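You operate a simulated robot arm through the tools that you are given. There is no shell and no other tool. Be economical: measure what you need, move in short steps, check, and stop when the job is done.

The job below is to be done with a simulated robot arm. You get a single attempt, and the scene is never put back.

## Task
Clamp the blue sling, shut the guard and move the stop pin to its printed length.
Fine: both clamps on.

It is judged by the outcome, as a careful person would: the job done as asked, and still so three seconds after it is handed in. It fails if anything else is knocked over, pushed out of place, dropped, spilled or broken.

## Robot
A 7-joint arm with a two-finger parallel gripper, fixed in place. Base frame: the origin is at the foot of the arm, x ahead of it, y to its left, z up; the work surface is at about z = 88. Lengths are in cm, angles in degrees, forces in N, time in s.
With the tool pointing down near the work surface it reaches from about 24 to 68 cm from the base axis. Its first joint turns from -66.0 to 66.0 degrees. Payload 2.4 kg.
Tool frame: the origin (TCP) lies between the finger pads and is the grasp point; the fingertips stand 3 cm ahead of it; z points along the fingers, y is the line along which they close. Largest opening 9.4 cm; finger width 2.8, thickness 1; the body of the gripper, 5 by 9.6 cm, starts 5.5 cm behind the TCP.
Orientation is that of the tool frame in the base frame, as a unit quaternion [w, x, y, z]. With the fingers straight down and closing along the base's y, the tool's x points along the base's -x, its y along +y and its z along -z.

## Interface
- The arm moves only by the tool nudge_tool. Its argument "steps" is a list of rows, each a list of 6 numbers: the shift along the tool's x, y, z in cm, then the turn, a rotation vector about the tool's x, y, z in degrees. In form: [[x, y, z, rx, ry, rz], ...]. A call has 1 to 10 rows; each row is the pose to reach, as a shift and turn from the pose commanded when the call began, along the tool's axes at that moment. "claw" is the gripper command, from -1 (fully open) to 1 (shut), values between in proportion, set as the call begins (left out, the last holds). A row lasts 0.2 s, in which the tool goes at most 5 cm and 8.6 degrees; a call with a longer step from one row to the next is refused whole, and so is a gripper value outside its range. A pose out of reach is approached as far as the arm can. The call stops where the force on the tool passes 90 N (or 10 N more than at its start, if that is more) or the arm is blocked; 0.2 s more then pass. Each finger travels about 15.3 cm/s and halts on what it meets, pressing with about 36 N; the grip force reading is that of the motor and also rises with nothing between the fingers. The clock runs only during rows and for 0.2 s after the last one: add rows that repeat a pose to give the fingers time. It gives the time, the measured TCP pose, the force on the tool (base axes), the opening and the grip force at its end, in the units of the frame above (readings bear some noise), with the torque about the TCP (base axes, N m) and any sound that the robot's microphone picked up.
- Cameras (640 x 400 px; columns grow to the right, rows downward): "scene" is fixed at [3.13, 46.79, 144.63]; the picture's right is [-0.80, -0.60, 0.00], its down [-0.32, 0.43, -0.84] and it looks along [0.51, -0.67, -0.54] (base axes); focal length 304 px, centre (320, 200). "wrist" rides on the gripper at [7.6, 1.4, -10.2] in the tool frame; the picture's right is [-0.18, 0.98, 0.00], its down [-0.75, -0.14, -0.64] and it looks along [-0.63, -0.12, 0.77] (tool axes); focal length 243 px, centre (320, 200). There is no depth. A picture from a camera that has moved, and an enlarged one, comes with that camera's place and axes in the base frame and with its lens.
- snapshot(camera): a new picture of that camera. The clock stands still meanwhile.
- close_up(camera, box): a new picture of the part [left, top, right, bottom] of that camera's present view, enlarged. The clock stands still meanwhile.
- finish_job(): hands the job in; it is judged then, once.

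Go step by step. Nothing tells you positions but the pictures and the camera data: compare them with the known pose of the tool, close in by small moves and look again before you grip or let go. The budget is 120 turns and 76 pictures, counting those below and the enlarged ones. Unless the task says otherwise, let go and move clear before handing in, and close with one line.

The tools are called after "Call:" by a JSON object that holds its "fn" and its "kwargs". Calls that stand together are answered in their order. nudge_tool: Moves the arm, as the interface text tells. Its arguments: {"type":"object","properties":{"steps":{"type":"array","items":{"type":"array","items":{"type":"number"}}},"claw":{"type":"number"}},"required":["steps"]} The other tools are called the same way: snapshot (camera) takes a picture; close_up (camera, box) takes an enlarged picture of a part of a camera's view; finish_job () hands the job in.

At the start:

```text
time_s: 0.0
tool_pos: [37.74, 1.9, 126.89]
ee_rot: [0.0, 0.0, 1.0, 0.0]
ft_force: [-1.3, 0.1, -0.1]
moment: [0.02, 0.02, -0.01]
opening: 9.41
grasp_force: 0.1
```

scene: 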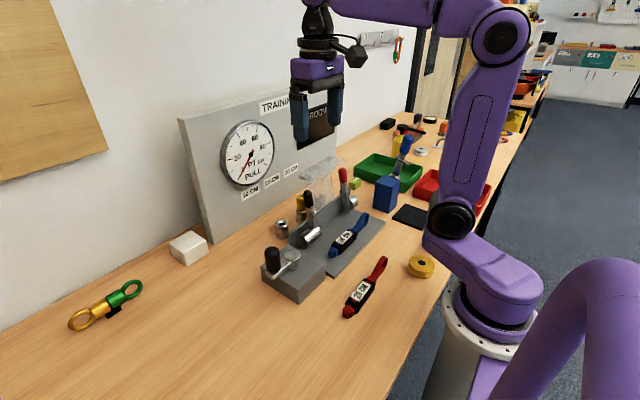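
wrist: 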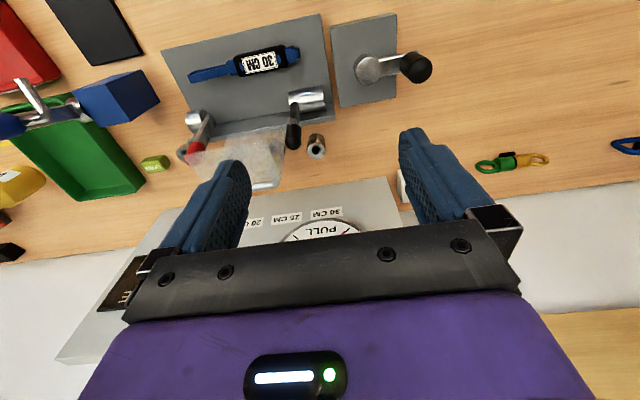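

I see a bench with a fixture, two toggle clamps, a blue and a red sling, a guard and a pin block; I'll look closer before moving.

Call:
{"fn": "close_up", "kwargs": {"camera": "scene", "box": [240, 140, 400, 320]}}

Call:
{"fn": "close_up", "kwargs": {"camera": "wrist", "box": [140, 10, 440, 250]}}

Call:
{"fn": "close_up", "kwargs": {"camera": "scene", "box": [180, 80, 360, 230]}}

```text
2.22 times, centred on (320, 230) of scene
camera zoom: at [3.13, 46.79, 144.63], right [-0.8, -0.6, 0.0], down [-0.32, 0.43, -0.84], along [0.51, -0.67, -0.54], focal length 674 px, centre (320, 133)
```

zoom: 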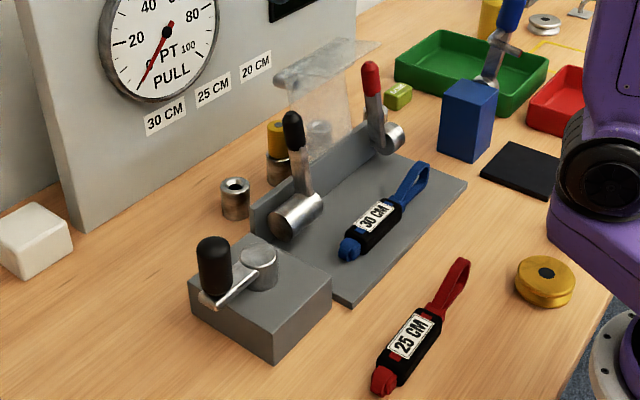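

```text
1.67 times, centred on (290, 130) of wrist
camera zoom: at [30.05, 3.23, 137.36], right [0.18, 0.98, 0.0], down [0.75, -0.14, 0.64], along [0.63, -0.12, -0.77], focal length 404 px, centre (370, 317)
```

zoom: 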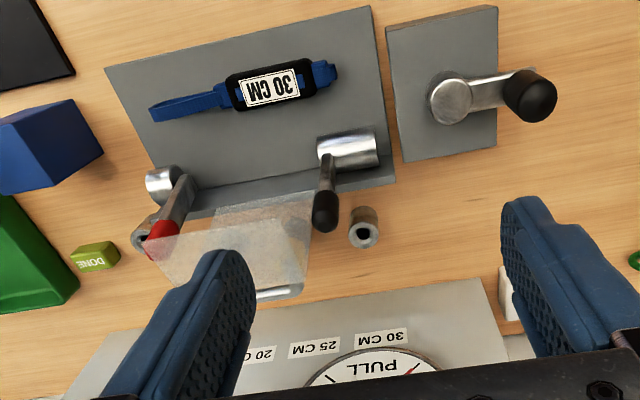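

```text
2.67 times, centred on (270, 155) of scene
camera zoom: at [3.13, 46.79, 144.63], right [-0.8, -0.6, 0.0], down [-0.32, 0.43, -0.84], along [0.51, -0.67, -0.54], focal length 809 px, centre (453, 320)
```

zoom: 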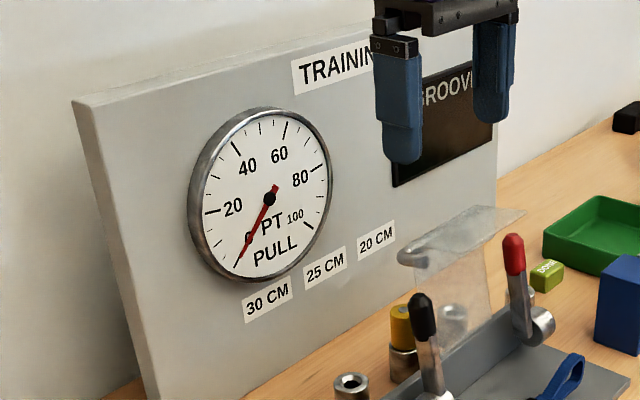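

The sling reads 30 CM and the fixture runs along y from about -25 to 3 at x about 32–48. I'll shift the arm to see the fixture and sign from elsewhere.

Call:
{"fn": "nudge_tool", "kwargs": {"steps": [[3, -3, 0, 0, 0, 0], [6, -6, 2, 0, 0, 0], [8, -9, 4, 0, 0, 0], [9, -12, 6, 0, 0, 0], [9, -12, 6, 0, 0, 0]]}}

Call:
{"fn": "snapshot", "kwargs": {"camera": "wrist"}}

Call:
{"fn": "close_up", "kwargs": {"camera": "scene", "box": [240, 60, 400, 220]}}

```text
time_s: 1.2
tool_pos: [28.64, -9.89, 120.65]
ee_rot: [0.0, 0.0, 1.0, 0.0]
ft_force: [-0.4, -0.3, -0.6]
moment: [0.0, 0.02, -0.01]
opening: 9.41
grasp_force: 0.1
```

```text
70 pictures are left
camera wrist: at [21.01, -8.64, 130.97], right [0.18, 0.98, 0.0], down [0.75, -0.14, 0.64], along [0.63, -0.12, -0.77], focal length 243 px, centre (320, 200)
```

wrist: 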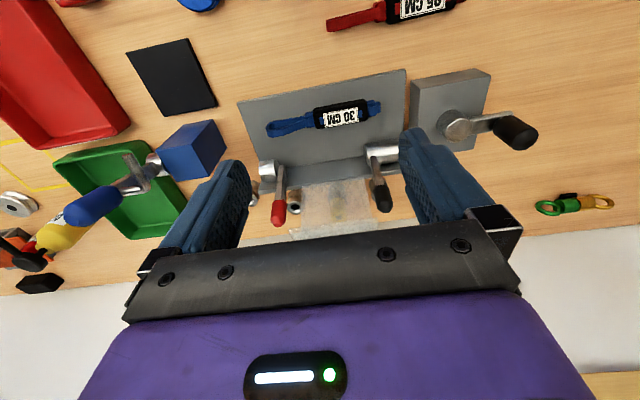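

```text
2.50 times, centred on (320, 140) of scene
camera zoom: at [3.13, 46.79, 144.63], right [-0.8, -0.6, 0.0], down [-0.32, 0.43, -0.84], along [0.51, -0.67, -0.54], focal length 759 px, centre (320, 350)
```

zoom: 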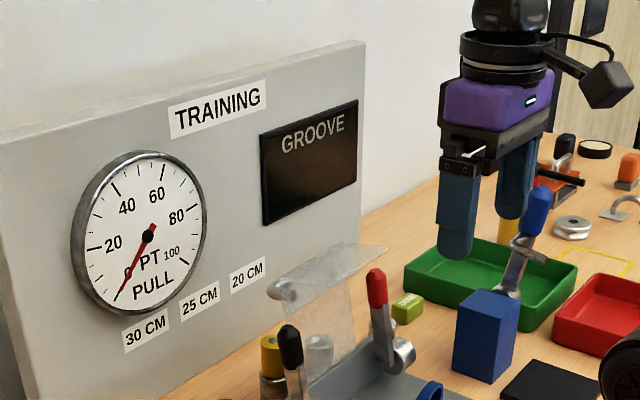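

The monitor reads GROOVE and the board has three length marks. I zoom on the clamps from here.

Call:
{"fn": "close_up", "kwargs": {"camera": "wrist", "box": [230, 60, 430, 245]}}

Call:
{"fn": "close_up", "kwargs": {"camera": "scene", "box": [260, 155, 370, 260]}}

```text
2.16 times, centred on (330, 152) of wrist
camera zoom: at [21.01, -8.64, 130.97], right [0.18, 0.98, 0.0], down [0.75, -0.14, 0.64], along [0.63, -0.12, -0.77], focal length 525 px, centre (298, 303)
```

zoom: 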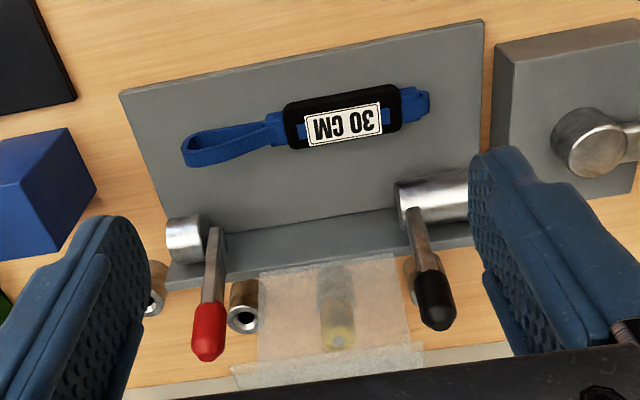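

```text
3.81 times, centred on (315, 208) of scene
camera zoom: at [3.13, 46.79, 144.63], right [-0.8, -0.6, 0.0], down [-0.32, 0.43, -0.84], along [0.51, -0.67, -0.54], focal length 1156 px, centre (339, 171)
```

zoom: 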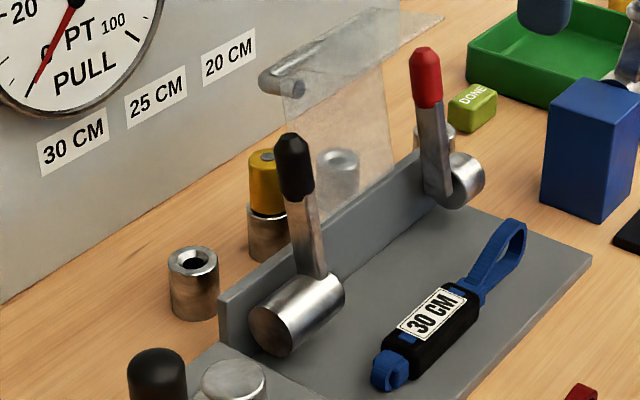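

Sockets behind the fence line up with the labels: 30 at y≈-1.6, 25 (yellow pin) at y≈-11, 20 at y≈-19.5, all near x≈53. I'll take a low oblique look at the clamps and sling.

Call:
{"fn": "nudge_tool", "kwargs": {"steps": [[-1, 1, 3.5, 0, -6, 0], [-2, 2.4, 7, 0, -12, 0], [-3, 3.6, 10.5, 0, -18, 0], [-4, 4.8, 14, 0, -24, 0], [-4.4, 5.9, 16.6, 0, -30, 0], [-4.4, 5.9, 16.6, 0, -30, 0]]}}

Call:
{"fn": "snapshot", "kwargs": {"camera": "wrist"}}

```text
time_s: 2.6
tool_pos: [33.26, -4.11, 104.34]
ee_rot: [0.259, 0.001, 0.966, 0.0]
ft_force: [-0.2, 1.4, 0.4]
moment: [-0.04, -0.05, -0.03]
opening: 9.43
grasp_force: 0.0
```

```text
66 pictures are left
camera wrist: at [21.47, -2.79, 109.5], right [0.16, 0.98, 0.09], down [0.33, -0.14, 0.93], along [0.93, -0.12, -0.35], focal length 243 px, centre (320, 200)
```

wrist: 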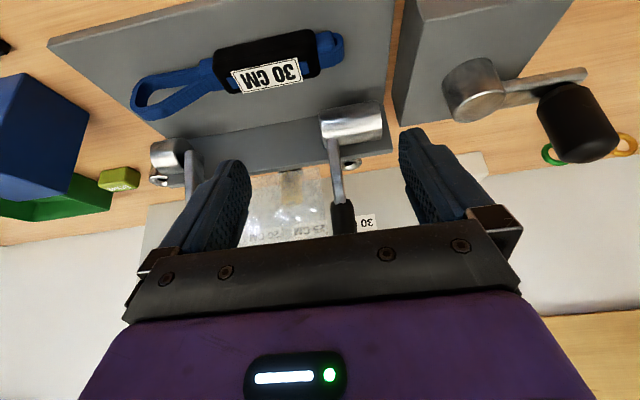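

Call:
{"fn": "close_up", "kwargs": {"camera": "wrist", "box": [280, 70, 420, 220]}}

Call:
{"fn": "close_up", "kwargs": {"camera": "wrist", "box": [120, 20, 360, 200]}}

```text
2.67 times, centred on (350, 145) of wrist
camera zoom: at [21.47, -2.79, 109.5], right [0.16, 0.98, 0.09], down [0.33, -0.14, 0.93], along [0.93, -0.12, -0.35], focal length 647 px, centre (240, 347)
```

zoom: 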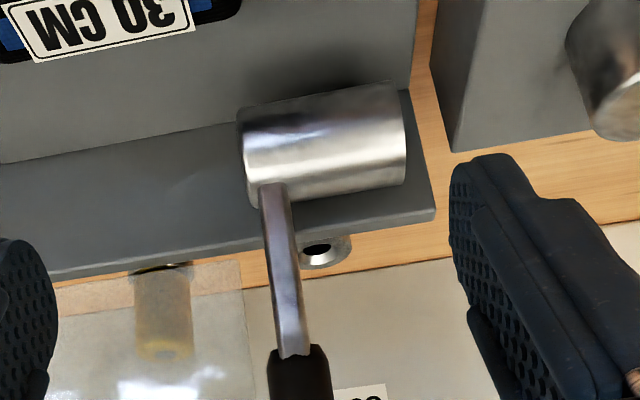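

```text
2.22 times, centred on (240, 110) of wrist
camera zoom: at [21.47, -2.79, 109.5], right [0.16, 0.98, 0.09], down [0.33, -0.14, 0.93], along [0.93, -0.12, -0.35], focal length 539 px, centre (498, 400)
```

zoom: 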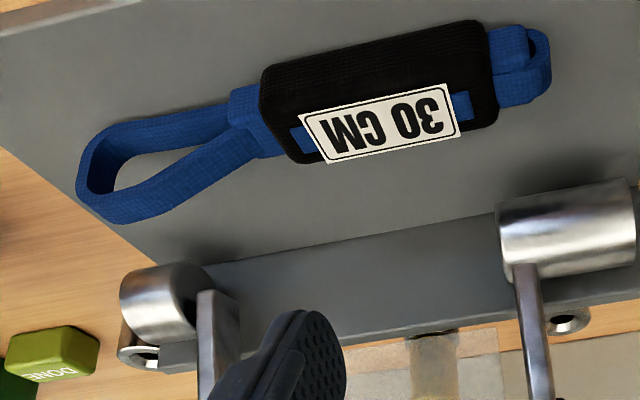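

I need to see under the cylinders, so I'll tilt the camera nearly level and go lower.

Call:
{"fn": "nudge_tool", "kwargs": {"steps": [[1.9, 0, 2.5, 0, -7.5, 0], [3.75, 0, 5.1, 0, -15, 0], [3.75, 0, 5.1, 0, -15, 0]]}}

Call:
{"fn": "snapshot", "kwargs": {"camera": "wrist"}}

Call:
{"fn": "close_up", "kwargs": {"camera": "wrist", "box": [120, 20, 440, 220]}}

```text
time_s: 3.4
tool_pos: [38.21, -1.25, 97.16]
ee_rot: [0.382, 0.0, 0.924, -0.002]
ft_force: [0.1, 1.1, -0.3]
moment: [-0.01, 0.01, -0.01]
opening: 9.42
grasp_force: 0.0
out of reach, approached as far as the arm can: row 1, 2, 3
```

```text
63 pictures are left
camera wrist: at [25.48, 0.15, 99.03], right [0.13, 0.98, 0.12], down [0.08, -0.14, 0.99], along [0.99, -0.12, -0.1], focal length 243 px, centre (320, 200)
```

wrist: 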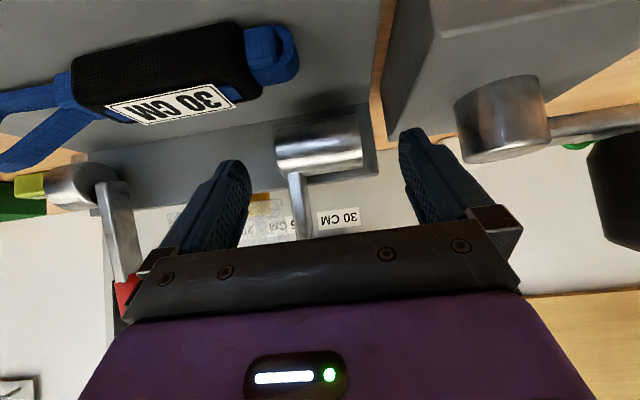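

```text
2.00 times, centred on (280, 120) of wrist
camera zoom: at [25.48, 0.15, 99.03], right [0.13, 0.98, 0.12], down [0.08, -0.14, 0.99], along [0.99, -0.12, -0.1], focal length 485 px, centre (400, 360)
```

zoom: 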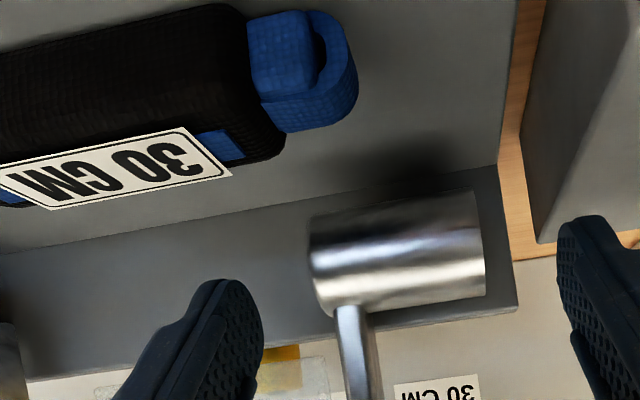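

The clamp cylinders sit about 2 cm above the plate at x≈43.4 (black y≈-4.7..0.9, red y≈-24..-21), while the sling lies at x≈37, so it has to go under them. I'll come back up to vertical for a careful measurement.

Call:
{"fn": "nudge_tool", "kwargs": {"steps": [[-2, 0, -3, 0, 7.5, 0], [-4, 0, -6, 0, 15, 0], [-5, 0, -9, 0, 22.5, 0], [-5, 0, -12, 0, 30, 0], [-5, 0, -12, 0, 37.5, 0], [-5, 0, -12, 0, 45, 0], [-5, 0, -12, 0, 45, 0]]}}

Call:
{"fn": "snapshot", "kwargs": {"camera": "wrist"}}

```text
time_s: 5.0
tool_pos: [33.17, -1.24, 109.65]
ee_rot: [-0.001, 0.0, 1.0, 0.001]
ft_force: [-0.1, -0.5, -0.2]
moment: [-0.02, 0.0, 0.0]
opening: 9.38
grasp_force: 0.1
```

```text
61 pictures are left
camera wrist: at [25.56, 0.13, 119.95], right [0.18, 0.98, 0.0], down [0.75, -0.14, 0.64], along [0.63, -0.12, -0.77], focal length 243 px, centre (320, 200)
```

wrist: 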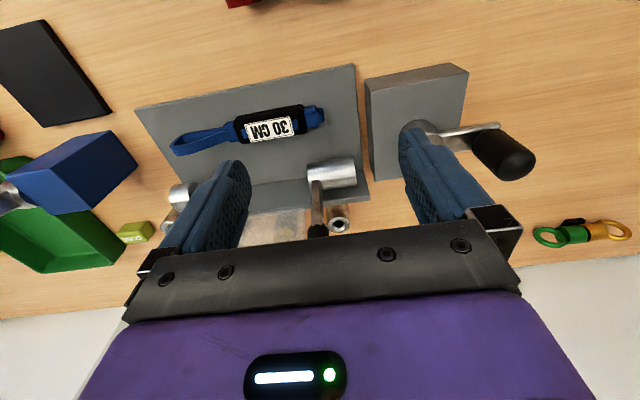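

Sling tips at y≈-1.3 and -22, x≈36.7; it should go about 1.2 toward -y so both ends lie under the cylinders and the body clears them. I'll shut the fingers and come down beside its right end.

Call:
{"fn": "nudge_tool", "kwargs": {"claw": 1, "steps": [[-1.5, 1, 0, 0, 0, 0], [-3.5, 2.4, 1, 0, 0, 0], [-3.5, 2.4, 5, 0, 0, 0], [-3.5, 2.4, 9, 0, 0, 0], [-3.5, 2.4, 12, 0, 0, 0], [-3.5, 2.4, 14, 0, 0, 0], [-3.5, 2.4, 14, 0, 0, 0]]}}

Call:
{"fn": "snapshot", "kwargs": {"camera": "wrist"}}

Call:
{"fn": "close_up", "kwargs": {"camera": "scene", "box": [260, 160, 400, 300]}}

```text
time_s: 6.6
tool_pos: [36.85, 1.2, 95.23]
ee_rot: [0.001, 0.0, 1.0, 0.0]
ft_force: [-0.7, 0.0, -0.5]
moment: [0.01, 0.02, -0.02]
opening: 0.0
grasp_force: 32.9
```

```text
60 pictures are left
camera wrist: at [29.23, 2.48, 105.56], right [0.18, 0.98, 0.0], down [0.75, -0.14, 0.64], along [0.63, -0.12, -0.77], focal length 243 px, centre (320, 200)
```

wrist: 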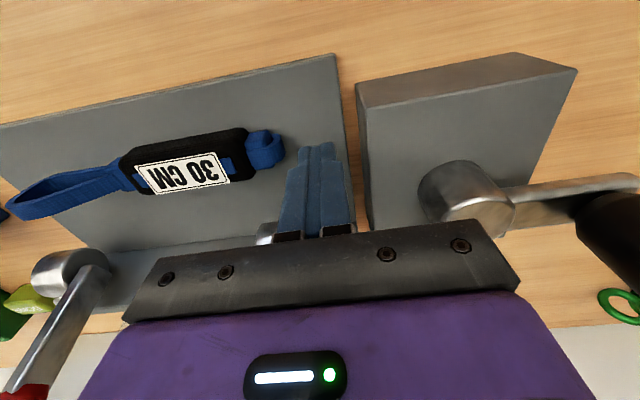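

```text
2.86 times, centred on (330, 230) of scene
camera zoom: at [3.13, 46.79, 144.63], right [-0.8, -0.6, 0.0], down [-0.32, 0.43, -0.84], along [0.51, -0.67, -0.54], focal length 867 px, centre (291, 114)
```

zoom: 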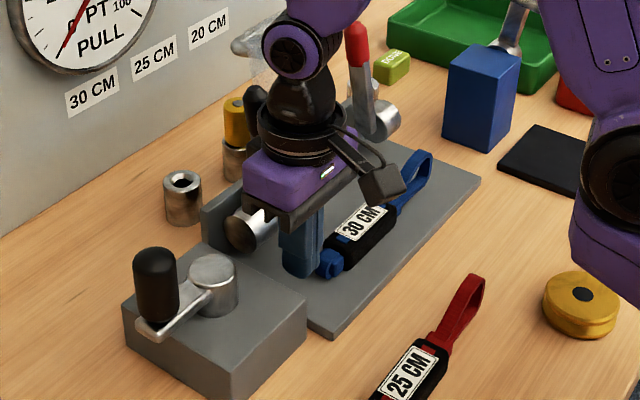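

The closed fingers stand just right of the sling's end. I go down to just above the plate.

Call:
{"fn": "nudge_tool", "kwargs": {"steps": [[0, 0, 1, 0, 0, 0], [0, 0, 1.8, 0, 0, 0], [0, 0, 2.2, 0, 0, 0], [0, 0, 2.2, 0, 0, 0]]}}

Call:
{"fn": "nudge_tool", "kwargs": {"steps": [[0, -0.8, 0, 0, 0, 0], [0, -1.3, 0, 0, 0, 0], [0, -1.7, 0, 0, 0, 0], [0, -2.1, 0, 0, 0, 0], [0, -2.5, 0, 0, 0, 0], [0, -2.5, 0, 0, 0, 0]]}}

Call:
{"fn": "snapshot", "kwargs": {"camera": "wrist"}}

```text
time_s: 7.6
tool_pos: [36.69, 1.18, 93.21]
ee_rot: [-0.001, 0.0, 1.0, 0.001]
ft_force: [-0.5, -0.1, -0.4]
moment: [-0.02, 0.02, 0.01]
opening: 0.0
grasp_force: 32.6
```

```text
time_s: 9.0
tool_pos: [36.68, -1.23, 93.14]
ee_rot: [0.0, 0.0, 1.0, 0.0]
ft_force: [0.8, 1.2, 1.2]
moment: [0.03, 0.0, 0.0]
opening: 0.0
grasp_force: 32.8
```

```text
58 pictures are left
camera wrist: at [29.04, 0.04, 103.57], right [0.18, 0.98, 0.0], down [0.75, -0.14, 0.64], along [0.63, -0.12, -0.77], focal length 243 px, centre (320, 200)
```

wrist: 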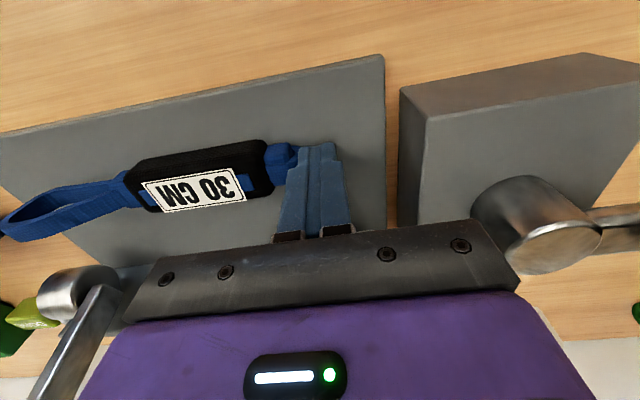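

The sling is moving cleanly; its loop end still falls short of the red cylinder's middle, so I push another 0.9 cm, then back off and look from above.

Call:
{"fn": "nudge_tool", "kwargs": {"steps": [[0, -0.4, 0, 0, 0, 0], [0, -0.9, 0, 0, 0, 0], [0, -0.9, 0, 0, 0, 0]]}}

Call:
{"fn": "nudge_tool", "kwargs": {"steps": [[0, 1, 0, 0, 0, 0], [0, 1.5, -4, 0, 0, 0], [3, -1, -8, 0, 0, 0], [7, -5, -12, 0, 0, 0], [10, -8, -16, 0, 0, 0], [10, -9, -18, 0, 0, 0], [10, -9, -18, 0, 0, 0]]}}

Call:
{"fn": "snapshot", "kwargs": {"camera": "wrist"}}

```text
time_s: 9.8
tool_pos: [36.7, -2.12, 93.19]
ee_rot: [0.0, 0.0, 1.0, -0.001]
ft_force: [1.3, 0.6, -0.3]
moment: [-0.02, 0.0, -0.01]
opening: 0.0
grasp_force: 33.4
```

```text
refused: row 3 steps farther than a row can; nothing moved
```

```text
57 pictures are left
camera wrist: at [29.02, -0.82, 103.61], right [0.18, 0.98, 0.0], down [0.75, -0.14, 0.64], along [0.63, -0.12, -0.77], focal length 243 px, centre (320, 200)
```

wrist: 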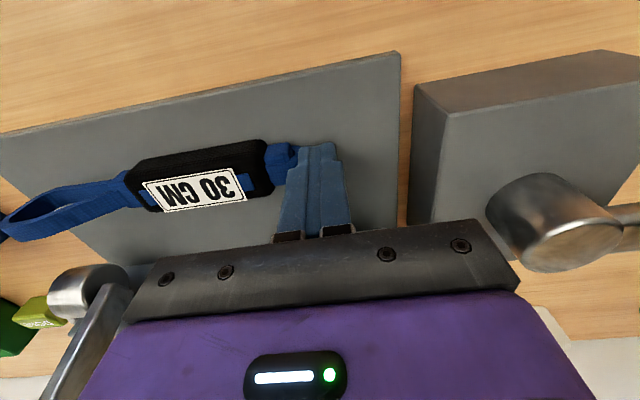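

Pushed to about y = -3.1 at the right tip. Backing off and rising to look.

Call:
{"fn": "nudge_tool", "kwargs": {"steps": [[0, 1, 0, 0, 0, 0], [0, 1.5, -3, 0, 0, 0], [2, 0, -6, 0, 0, 0], [4, -3, -9, 0, 0, 0], [7, -6, -11, 0, 0, 0], [8, -9, -13, 0, 0, 0], [8, -10, -15, 0, 0, 0], [8, -10, -15, 0, 0, 0]]}}

Call:
{"fn": "nudge_tool", "kwargs": {"claw": -1, "steps": [[0, 0, 0, 0, 0, 0], [0, 0, 0, 0, 0, 0], [0, 0, 0, 0, 0, 0]]}}

Call:
{"fn": "close_up", "kwargs": {"camera": "wrist", "box": [160, 20, 480, 220]}}

Call:
{"fn": "close_up", "kwargs": {"camera": "scene", "box": [260, 160, 400, 270]}}

```text
time_s: 11.6
tool_pos: [28.68, -12.37, 108.21]
ee_rot: [0.0, 0.0, 1.0, 0.001]
ft_force: [-0.4, 0.4, 0.3]
moment: [0.04, 0.0, 0.02]
opening: 0.0
grasp_force: 32.5
```

```text
time_s: 12.4
tool_pos: [28.68, -12.2, 108.17]
ee_rot: [0.0, 0.0, 1.0, -0.001]
ft_force: [-0.4, -0.3, -0.2]
moment: [0.0, 0.02, -0.01]
opening: 9.42
grasp_force: 0.1
```

```text
2.00 times, centred on (320, 120) of wrist
camera zoom: at [21.01, -10.93, 118.49], right [0.18, 0.98, 0.0], down [0.75, -0.14, 0.64], along [0.63, -0.12, -0.77], focal length 485 px, centre (320, 360)
```

zoom: 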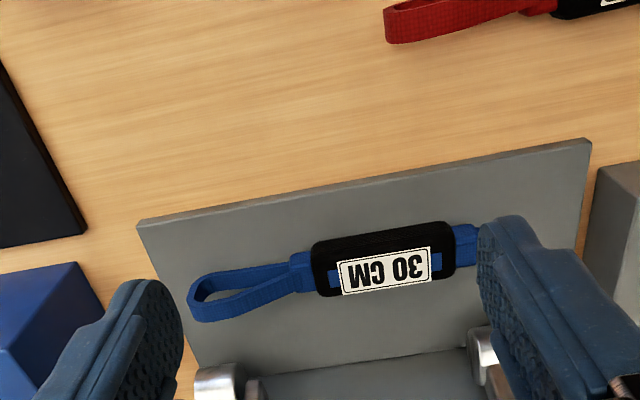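

```text
3.64 times, centred on (330, 215) of scene
camera zoom: at [3.13, 46.79, 144.63], right [-0.8, -0.6, 0.0], down [-0.32, 0.43, -0.84], along [0.51, -0.67, -0.54], focal length 1104 px, centre (284, 146)
```

zoom: 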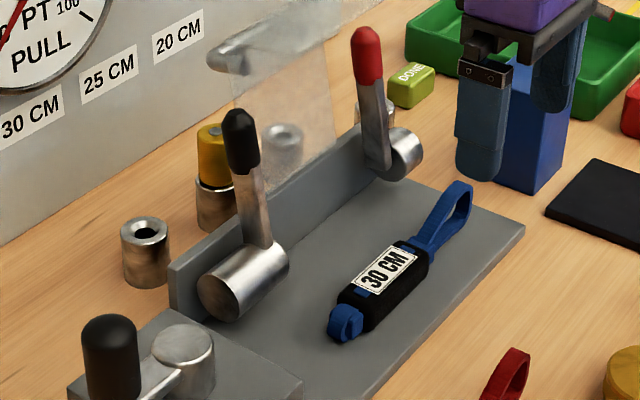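

The sling lies straight, centred between the cylinders at y≈-10 (body), both ends long enough to go under. I'll come down behind it with fingers half open to push it toward the wall.

Call:
{"fn": "nudge_tool", "kwargs": {"claw": 0, "steps": [[-1.5, 1.2, 3, 0, 0, 0], [-2.8, 2.4, 6, 0, 0, 0], [-2.8, 2.4, 9, 0, 0, 0], [-2.8, 2.4, 12, 0, 0, 0], [-2.8, 2.4, 14, 0, 0, 0], [-2.8, 2.4, 15, 0, 0, 0], [-2.8, 2.4, 15, 0, 0, 0]]}}

Call:
{"fn": "snapshot", "kwargs": {"camera": "wrist"}}

Call:
{"fn": "close_up", "kwargs": {"camera": "scene", "box": [260, 160, 400, 270]}}

```text
time_s: 14.0
tool_pos: [31.42, -9.77, 93.33]
ee_rot: [-0.001, 0.0, 1.0, 0.001]
ft_force: [-0.3, -0.7, 0.1]
moment: [-0.02, 0.05, 0.06]
opening: 4.71
grasp_force: 0.1
```

```text
54 pictures are left
camera wrist: at [23.8, -8.34, 103.6], right [0.18, 0.98, 0.0], down [0.75, -0.14, 0.64], along [0.63, -0.12, -0.77], focal length 243 px, centre (320, 200)
```

wrist: 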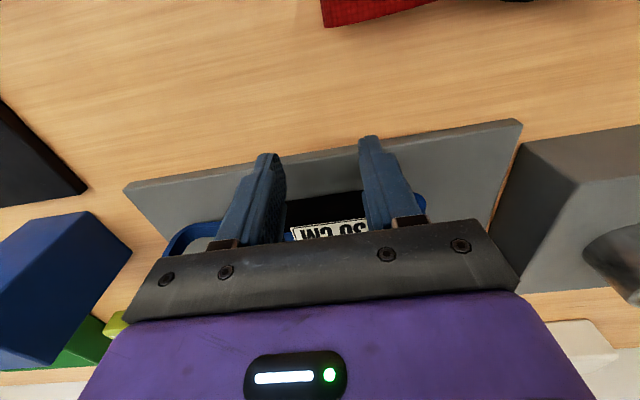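

```text
3.64 times, centred on (330, 215) of scene
camera zoom: at [3.13, 46.79, 144.63], right [-0.8, -0.6, 0.0], down [-0.32, 0.43, -0.84], along [0.51, -0.67, -0.54], focal length 1104 px, centre (284, 146)
```

zoom: 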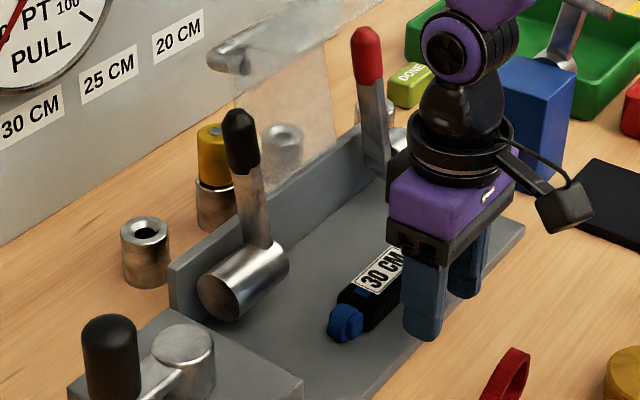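

Both fingers stand behind the sling body. I push it +x by steps.

Call:
{"fn": "nudge_tool", "kwargs": {"steps": [[-1, 0, 0, 0, 0, 0], [-2, 0, 0, 0, 0, 0], [-3, 0, 0, 0, 0, 0], [-4, 0, 0, 0, 0, 0], [-5, 0, 0, 0, 0, 0], [-6, 0, 0, 0, 0, 0], [-6, 0, 0, 0, 0, 0]]}}

Call:
{"fn": "close_up", "kwargs": {"camera": "scene", "box": [260, 160, 400, 270]}}

Call:
{"fn": "snapshot", "kwargs": {"camera": "wrist"}}

```text
time_s: 15.6
tool_pos: [37.4, -9.78, 93.19]
ee_rot: [-0.002, 0.0, 1.0, 0.0]
ft_force: [-7.8, -0.4, 1.3]
moment: [-0.02, 0.09, 0.16]
opening: 4.65
grasp_force: 0.0
```

```text
3.64 times, centred on (330, 215) of scene
camera zoom: at [3.11, 46.79, 144.63], right [-0.8, -0.6, 0.0], down [-0.32, 0.43, -0.84], along [0.51, -0.67, -0.54], focal length 1104 px, centre (284, 146)
```

zoom: 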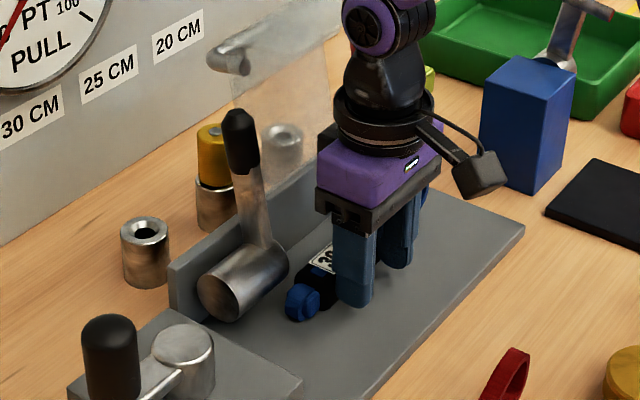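

```text
51 pictures are left
camera wrist: at [29.8, -8.45, 103.55], right [0.18, 0.98, 0.0], down [0.76, -0.14, 0.64], along [0.63, -0.12, -0.77], focal length 243 px, centre (320, 200)
```

wrist: 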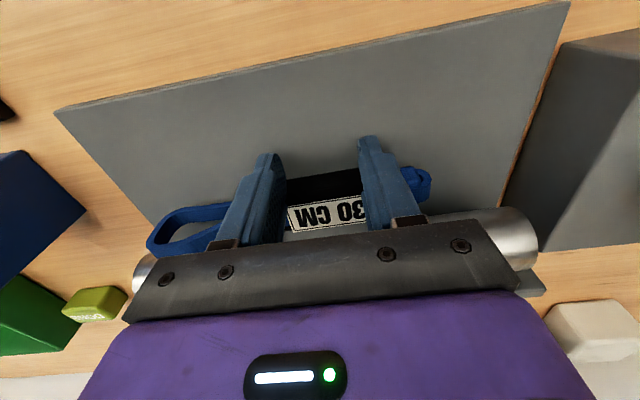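

Force rose to ~8 N, perhaps the right end meets the black cylinder. I zoom in.

Call:
{"fn": "close_up", "kwargs": {"camera": "scene", "box": [295, 205, 355, 255]}}

Call:
{"fn": "close_up", "kwargs": {"camera": "wrist", "box": [360, 130, 560, 280]}}

```text
8.00 times, centred on (325, 230) of scene
camera zoom: at [3.11, 46.79, 144.63], right [-0.8, -0.6, 0.0], down [-0.32, 0.43, -0.84], along [0.51, -0.67, -0.54], focal length 2428 px, centre (280, -40)
```

zoom: 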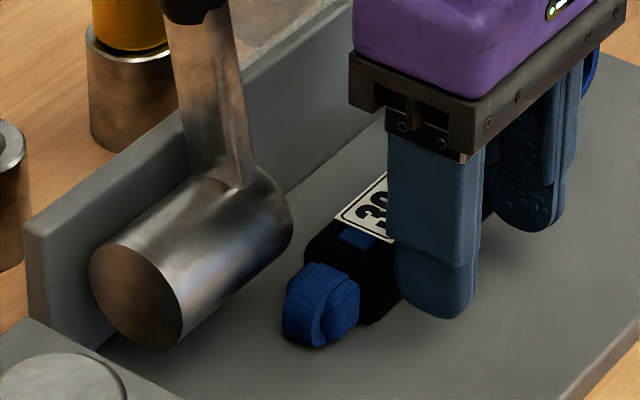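

```text
2.67 times, centred on (460, 205) of wrist
camera zoom: at [29.8, -8.45, 103.55], right [0.18, 0.98, 0.0], down [0.76, -0.14, 0.64], along [0.63, -0.12, -0.77], focal length 647 px, centre (-53, 187)
```

zoom: 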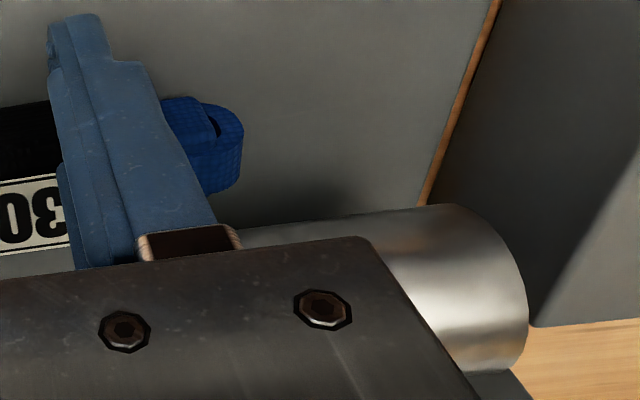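

No contact with the cylinder is visible yet (end centre x≈41, cylinder front ≈41.4). I push in small steps while watching force.

Call:
{"fn": "nudge_tool", "kwargs": {"steps": [[-0.4, 0, 0, 0, 0, 0], [-0.8, 0, 0, 0, 0, 0], [-0.8, 0, 0, 0, 0, 0]]}}

Call:
{"fn": "close_up", "kwargs": {"camera": "scene", "box": [280, 190, 360, 255]}}

```text
time_s: 16.4
tool_pos: [37.61, -9.84, 93.16]
ee_rot: [-0.012, -0.001, 1.0, 0.002]
ft_force: [-39.3, -2.4, 17.1]
moment: [0.29, 0.37, 0.95]
opening: 4.62
grasp_force: 0.1
```

```text
6.15 times, centred on (320, 222) of scene
camera zoom: at [3.0, 46.79, 144.63], right [-0.8, -0.6, 0.0], down [-0.32, 0.43, -0.84], along [0.51, -0.67, -0.54], focal length 1868 px, centre (320, 62)
```

zoom: 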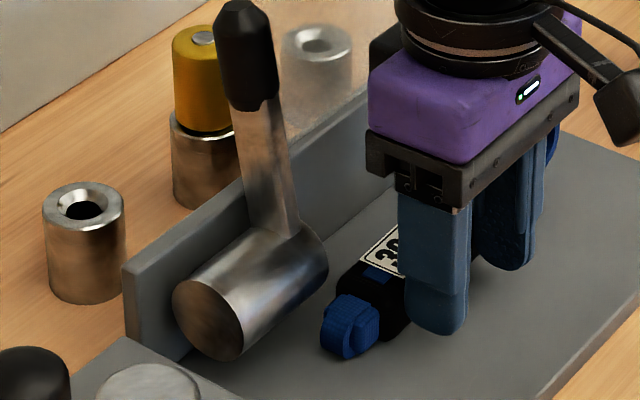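

It is blocked at 39 N by the black cylinder; I back off at once and will look at the clamp from straight above.

Call:
{"fn": "nudge_tool", "kwargs": {"steps": [[1, 0, 0, 0, 0, 0], [2, 0, 0, 0, 0, 0], [2, 0, -4, 0, 0, 0], [2, 0, -9, 0, 0, 0], [2, 0, -14, 0, 0, 0], [2, 0, -18, 0, 0, 0], [2, 0, -18, 0, 0, 0]]}}

Call:
{"fn": "nudge_tool", "kwargs": {"claw": -1, "steps": [[-1, 1, -0.5, 0, 8, 0], [-2, 2, -1, 0, 16, 0], [-4, 3, -1.5, 0, 24, 0], [-6, 4, -2, 0, 32, 0], [-7, 5, -2, 0, 39, 0], [-7, 5, -2, 0, 39, 0]]}}

Call:
{"fn": "snapshot", "kwargs": {"camera": "wrist"}}

```text
time_s: 18.0
tool_pos: [36.28, -9.45, 111.65]
ee_rot: [0.0, -0.001, 1.0, 0.0]
ft_force: [-0.7, -1.6, -0.2]
moment: [-0.01, -0.04, 0.0]
opening: 4.71
grasp_force: 0.0
```

```text
time_s: 19.4
tool_pos: [42.77, -5.11, 113.73]
ee_rot: [-0.343, 0.004, 0.939, -0.003]
ft_force: [-41.2, -19.4, 28.5]
moment: [-1.92, 1.42, -1.82]
opening: 9.4
grasp_force: 0.1
```

```text
47 pictures are left
camera wrist: at [43.53, -3.61, 126.41], right [0.15, 0.98, -0.13], down [0.99, -0.15, 0.0], along [-0.01, -0.13, -0.99], focal length 243 px, centre (320, 200)
```

wrist: 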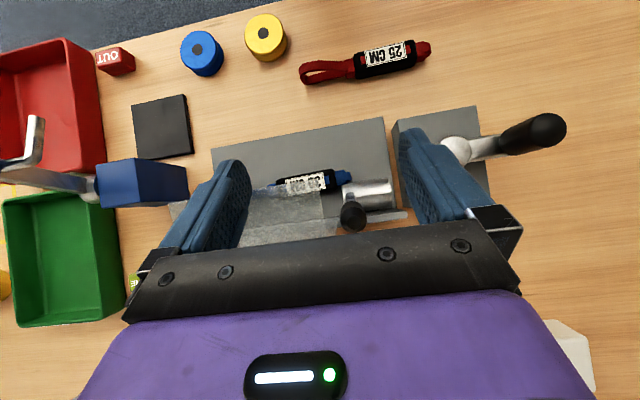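

Unexpected force of 41 N: something on the tilted wrist touches, probably the backboard. I undo that tilt at once.

Call:
{"fn": "nudge_tool", "kwargs": {"steps": [[1.5, 0, 0, 0, 0, 0], [3, 0, -1, 0, -6, 0], [5, 0, -1.5, 0, -14, 0], [6, 0, -1.5, 0, -22, 0], [6, 0, -1.5, 0, -30, 0], [6, 0, -1.5, 0, -37, 0], [6, 0, -1.5, 0, -39, 0]]}}

Call:
{"fn": "snapshot", "kwargs": {"camera": "scene"}}

```text
time_s: 21.0
tool_pos: [39.45, -4.63, 118.31]
ee_rot: [0.001, 0.0, 1.0, 0.0]
ft_force: [0.3, -0.5, -0.7]
moment: [-0.03, -0.02, 0.03]
opening: 9.43
grasp_force: 0.1
```

```text
46 pictures are left
```

scene: 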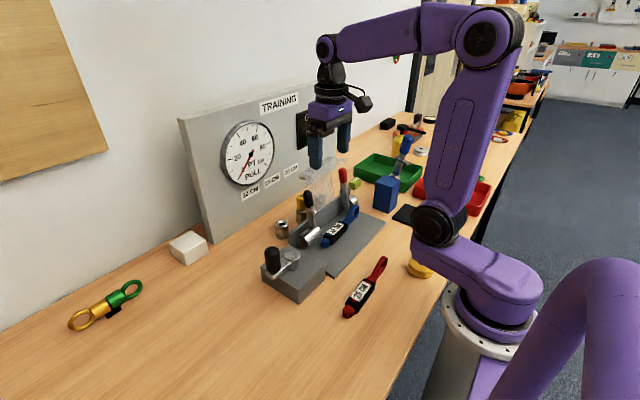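

Nothing has shifted. I zoom on both clamps from this safer height.

Call:
{"fn": "close_up", "kwargs": {"camera": "wrist", "box": [260, 70, 410, 180]}}

Call:
{"fn": "close_up", "kwargs": {"camera": "scene", "box": [290, 160, 380, 250]}}

```text
3.64 times, centred on (335, 125) of wrist
camera zoom: at [31.83, -3.37, 128.54], right [0.18, 0.98, 0.0], down [0.75, -0.14, 0.64], along [0.63, -0.12, -0.77], focal length 882 px, centre (266, 473)
```

zoom: 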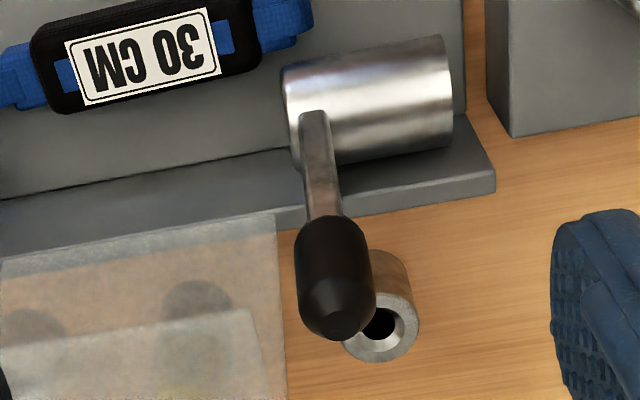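

```text
4.44 times, centred on (335, 205) of scene
camera zoom: at [3.13, 46.79, 144.63], right [-0.8, -0.6, 0.0], down [-0.32, 0.43, -0.84], along [0.51, -0.67, -0.54], focal length 1349 px, centre (253, 178)
```

zoom: 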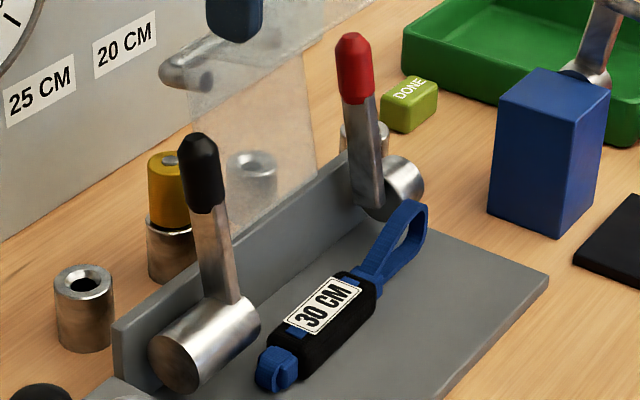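

The sling's right end is too tall to slide under the cylinder, so the clamps likely act by their levers swinging forward and down onto the sling. I'll test by easing the black lever forward from behind its knob; first get above that spot with fingers shut.

Call:
{"fn": "nudge_tool", "kwargs": {"claw": 1, "steps": [[-3, 0.5, 0, 0, 0, 0], [-6, 1, 0, 0, 0, 0], [-9, 1.7, 0, 0, 0, 0], [-10.8, 1.7, 0, 0, 0, 0], [-10.8, 1.7, 3, 0, 0, 0], [-10.8, 1.7, 6, 0, 0, 0], [-10.8, 1.7, 9, 0, 0, 0], [-10.8, 1.7, 9, 0, 0, 0]]}}

Call:
{"fn": "close_up", "kwargs": {"camera": "scene", "box": [270, 110, 390, 240]}}

Call:
{"fn": "snapshot", "kwargs": {"camera": "wrist"}}

```text
time_s: 22.8
tool_pos: [50.29, -3.18, 109.31]
ee_rot: [0.001, 0.0, 1.0, 0.0]
ft_force: [-0.2, 0.7, -0.3]
moment: [0.03, -0.01, -0.01]
opening: 0.01
grasp_force: 32.7
```

```text
3.08 times, centred on (330, 175) of scene
camera zoom: at [3.13, 46.79, 144.63], right [-0.8, -0.6, 0.0], down [-0.32, 0.43, -0.84], along [0.51, -0.67, -0.54], focal length 934 px, centre (289, 277)
```

zoom: 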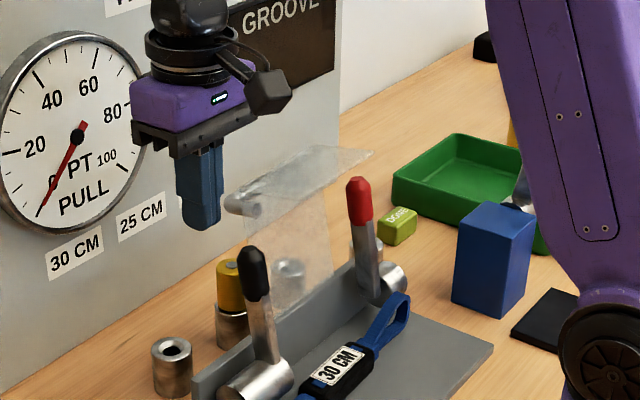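

```text
42 pictures are left
camera wrist: at [42.65, -1.87, 119.55], right [0.18, 0.98, 0.0], down [0.75, -0.14, 0.64], along [0.63, -0.12, -0.77], focal length 243 px, centre (320, 200)
```

wrist: 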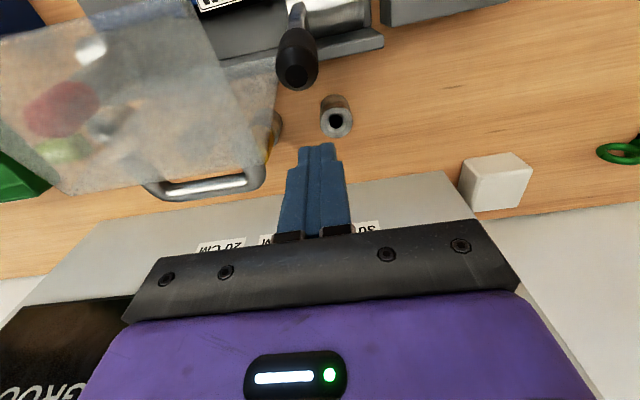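

The finger stands behind the black knob (knob at about x 45.5, y -3.8). I lower and pull it gently toward the robot.

Call:
{"fn": "nudge_tool", "kwargs": {"steps": [[0, 0, 2, 0, 0, 0], [0, 0, 4.5, 0, 0, 0], [0.8, 0, 4.5, 0, 0, 0], [1.6, 0, 4.5, 0, 0, 0], [2.4, 0, 4.5, 0, 0, 0], [3.2, 0, 4.5, 0, 0, 0], [4, 0, 4.5, 0, 0, 0], [5, 0, 4.5, 0, 0, 0], [6, 0, 4.5, 0, 0, 0], [6, 0, 4.5, 0, 0, 0]]}}

Call:
{"fn": "close_up", "kwargs": {"camera": "scene", "box": [270, 130, 390, 260]}}

```text
time_s: 25.0
tool_pos: [44.33, -3.12, 104.69]
ee_rot: [0.0, 0.0, 1.0, 0.0]
ft_force: [1.9, 2.6, 0.5]
moment: [0.04, -0.06, -0.03]
opening: 0.0
grasp_force: 33.1
```

```text
3.08 times, centred on (330, 195) of scene
camera zoom: at [3.13, 46.8, 144.63], right [-0.8, -0.6, 0.0], down [-0.32, 0.43, -0.84], along [0.51, -0.67, -0.54], focal length 934 px, centre (289, 215)
```

zoom: 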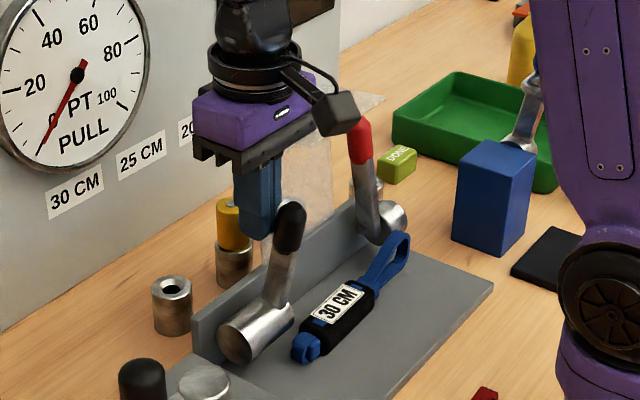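

The lever swings forward freely. I check whether the cylinder moved.

Call:
{"fn": "close_up", "kwargs": {"camera": "scene", "box": [295, 190, 355, 255]}}

```text
6.15 times, centred on (325, 222) of scene
camera zoom: at [3.13, 46.8, 144.63], right [-0.8, -0.6, 0.0], down [-0.32, 0.43, -0.84], along [0.51, -0.67, -0.54], focal length 1868 px, centre (289, 62)
```

zoom: 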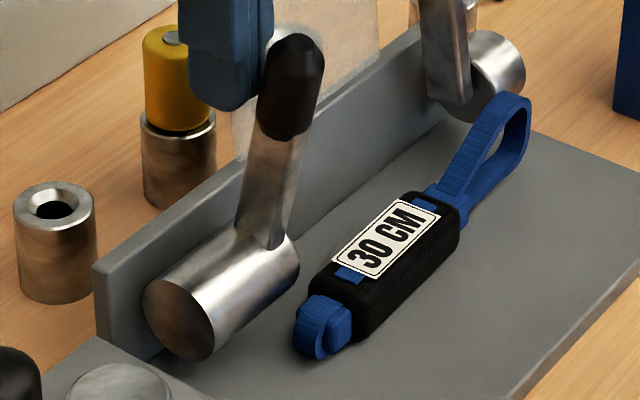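

The cylinder stays put as the lever turns, so the lever itself seems to be the clamp arm. I guide it further forward along its arc and watch.

Call:
{"fn": "nudge_tool", "kwargs": {"steps": [[1, 0, 0.3, 0, 0, 0], [2, 0, 0.6, 0, 0, 0], [3, 0, 1.2, 0, 0, 0], [4, 0, 2, 0, 0, 0], [5, 0, 3, 0, 0, 0], [6, 0, 4.2, 0, 0, 0], [6.7, 0, 5.2, 0, 0, 0], [6.7, 0, 5.2, 0, 0, 0]]}}

Call:
{"fn": "close_up", "kwargs": {"camera": "scene", "box": [280, 170, 380, 260]}}

```text
time_s: 25.9
tool_pos: [41.79, -3.08, 104.09]
ee_rot: [0.018, -0.002, 1.0, -0.002]
ft_force: [-2.3, 1.9, 17.3]
moment: [-0.53, -0.53, -0.01]
opening: 0.02
grasp_force: 33.5
stopped in row 4: the force on the tool passed its limit (the readings are from after the stop); the commanded pose is now the measured one
```

```text
4.44 times, centred on (330, 215) of scene
camera zoom: at [3.1, 46.8, 144.63], right [-0.8, -0.6, 0.0], down [-0.32, 0.43, -0.84], along [0.51, -0.67, -0.54], focal length 1349 px, centre (276, 133)
```

zoom: 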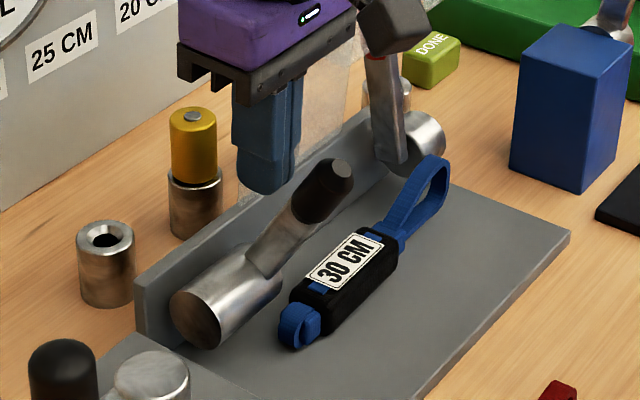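

The hand's underside touched something at about (45, -6, 109), most likely the guard's top panel; the lever is already at about 45°. I lift off straight up and look.

Call:
{"fn": "nudge_tool", "kwargs": {"steps": [[0, 0.3, -3, 0, 0, 0], [1, 0.5, -7, 0, 0, 0], [4, 0.5, -10, 0, 0, 0], [7, 0.5, -13, 0, 0, 0], [10, -2, -15, 0, 0, 0], [12, -5, -16, 0, 0, 0], [12, -5, -16, 0, 0, 0]]}}

Call:
{"fn": "snapshot", "kwargs": {"camera": "wrist"}}

Call:
{"fn": "close_up", "kwargs": {"camera": "scene", "box": [270, 130, 390, 250]}}

```text
time_s: 27.5
tool_pos: [28.85, -8.2, 119.47]
ee_rot: [0.014, -0.001, 1.0, -0.002]
ft_force: [0.6, -0.4, 0.3]
moment: [0.01, -0.03, 0.04]
opening: 0.0
grasp_force: 33.2
```

```text
38 pictures are left
camera wrist: at [20.84, -6.79, 129.62], right [0.18, 0.98, 0.0], down [0.73, -0.14, 0.66], along [0.65, -0.12, -0.75], focal length 243 px, centre (320, 200)
```

wrist: 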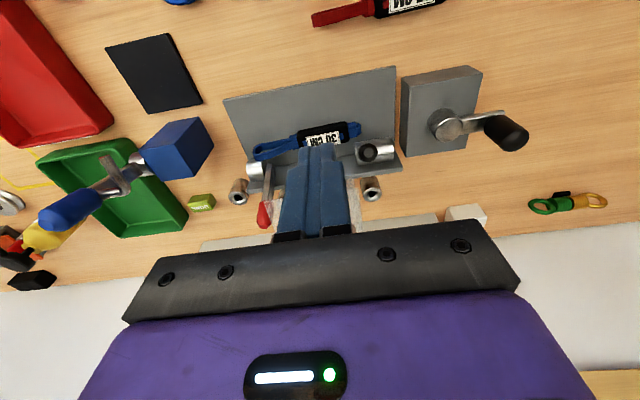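

```text
3.33 times, centred on (330, 190) of scene
camera zoom: at [3.13, 46.79, 144.63], right [-0.8, -0.6, 0.0], down [-0.32, 0.43, -0.84], along [0.51, -0.67, -0.54], focal length 1012 px, centre (287, 233)
```

zoom: 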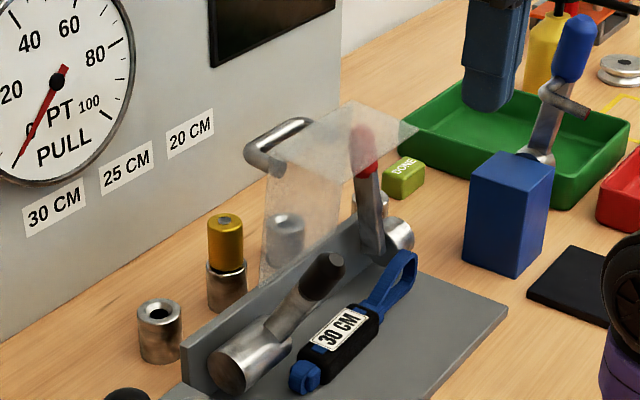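

The touch swung the guard a little forward; it's hinged at the wall, L-shaped with a handle, and will swing down over the sling. I'll turn the gripper 90° so its narrow side clears the guard, then push the black lever down.

Call:
{"fn": "nudge_tool", "kwargs": {"steps": [[-2, 1.5, -2, 0, 1.6, 0], [-5, 3, -2, 0, 1.6, 0], [-8, 4, -2, 0, 1.6, 0], [-8, 5.3, -2, 0, 1.6, 0]]}}

Call:
{"fn": "nudge_tool", "kwargs": {"steps": [[0, 0, 0, 0, 0, 8.5], [0, 0, 0, 0, 0, 17], [0, 0, 0, 0, 0, 25.5], [0, 0, 0, 0, 0, 34], [0, 0, 0, 0, 0, 42.5], [0, 0, 0, 0, 0, 51], [0, 0, 0, 0, 0, 59.5], [0, 0, 0, 0, 0, 68], [0, 0, 0, 0, 0, 76.5], [0, 0, 0, 0, 0, 85]]}}

Call:
{"fn": "nudge_tool", "kwargs": {"steps": [[0, 0, 0, 0, 0, 5], [0, 0, 0, 0, 0, 5]]}}

Call:
{"fn": "snapshot", "kwargs": {"camera": "wrist"}}

```text
time_s: 28.5
tool_pos: [37.0, -2.82, 121.47]
ee_rot: [0.001, -0.001, 1.0, -0.002]
ft_force: [0.2, 0.1, -0.1]
moment: [0.0, 0.01, 0.0]
opening: 0.02
grasp_force: 32.9
```

```text
time_s: 30.7
tool_pos: [37.16, -2.66, 121.67]
ee_rot: [0.002, 0.676, 0.737, -0.001]
ft_force: [0.3, 0.1, 0.6]
moment: [-0.02, -0.02, 0.03]
opening: 0.01
grasp_force: 32.6
```

```text
time_s: 31.3
tool_pos: [36.96, -2.67, 121.7]
ee_rot: [0.002, 0.707, 0.708, 0.0]
ft_force: [0.3, -0.6, 0.7]
moment: [-0.03, 0.01, 0.0]
opening: 0.0
grasp_force: 33.8
```

```text
36 pictures are left
camera wrist: at [38.39, 4.86, 132.01], right [0.98, -0.18, 0.0], down [-0.14, -0.75, 0.64], along [-0.12, -0.63, -0.76], focal length 243 px, centre (320, 200)
```

wrist: 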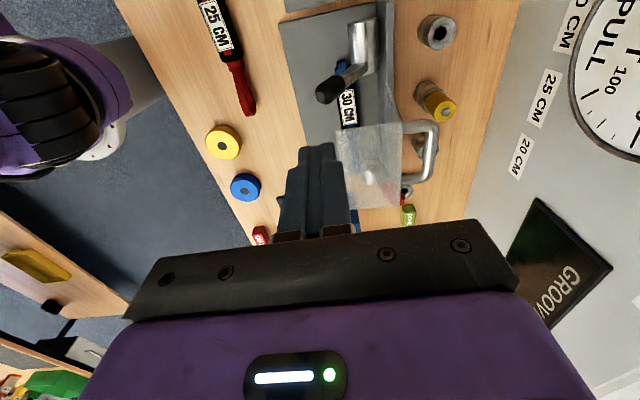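

Knob is at about (37.3, -4, 101) and the guard edge at y≈-6. I come down behind the lever at y≈-2.7.

Call:
{"fn": "nudge_tool", "kwargs": {"steps": [[0, 3, 3, 0, 0, 0], [0, 5.5, 6, 0, 0, 0], [0, 5.5, 10, 0, 0, 0], [0, 5.5, 14, 0, 0, 0], [0, 5.5, 17, 0, 0, 0], [0, 5.5, 19.7, 0, 0, 0], [0, 5.5, 19.7, 0, 0, 0]]}}

Call:
{"fn": "nudge_tool", "kwargs": {"steps": [[0, -1, 0, 0, 0, 0], [0, -2, 0.2, 0, 0, 0], [0, -3, 0.5, 0, 0, 0], [0, -4, 1.1, 0, 0, 0], [0, -4.8, 1.9, 0, 0, 0], [0, -5.4, 3, 0, 0, 0], [0, -5.9, 4, 0, 0, 0], [0, -5.9, 4, 0, 0, 0]]}}

Call:
{"fn": "snapshot", "kwargs": {"camera": "wrist"}}

Call:
{"fn": "close_up", "kwargs": {"camera": "scene", "box": [270, 150, 390, 260]}}

```text
time_s: 32.8
tool_pos: [43.48, -3.05, 103.5]
ee_rot: [0.021, 0.706, 0.708, 0.011]
ft_force: [-4.5, 2.4, 18.9]
moment: [-0.65, 0.0, -0.17]
opening: 0.03
grasp_force: 32.7
stopped in row 7: the force on the tool passed its limit (the readings are from after the stop); the commanded pose is now the measured one
```

```text
time_s: 33.8
tool_pos: [40.14, -3.09, 102.75]
ee_rot: [0.027, 0.705, 0.708, 0.016]
ft_force: [-9.7, 5.7, 29.6]
moment: [-1.22, -1.05, -0.19]
opening: 0.01
grasp_force: 32.4
stopped in row 5: the force on the tool passed its limit (the readings are from after the stop); the commanded pose is now the measured one
```

```text
35 pictures are left
camera wrist: at [40.77, 4.66, 113.02], right [0.98, -0.18, 0.06], down [-0.18, -0.74, 0.65], along [-0.07, -0.65, -0.76], focal length 243 px, centre (320, 200)
```

wrist: 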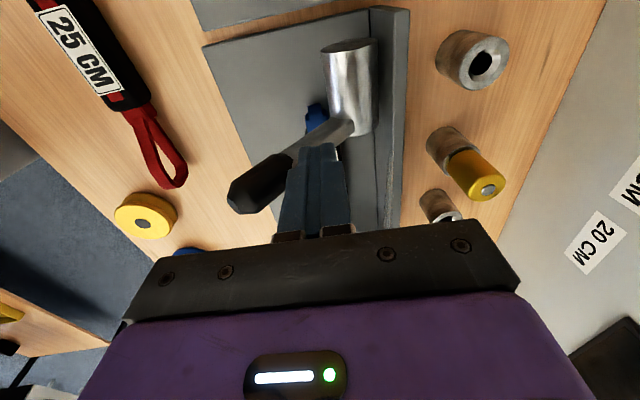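

```text
3.64 times, centred on (330, 205) of scene
camera zoom: at [3.06, 46.82, 144.62], right [-0.8, -0.6, 0.0], down [-0.32, 0.43, -0.84], along [0.51, -0.67, -0.54], focal length 1104 px, centre (284, 182)
```

zoom: 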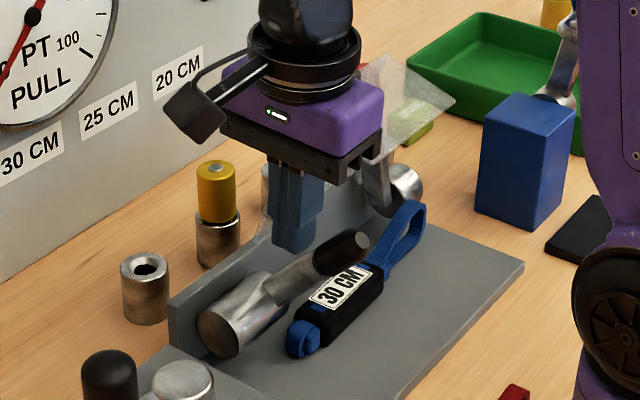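

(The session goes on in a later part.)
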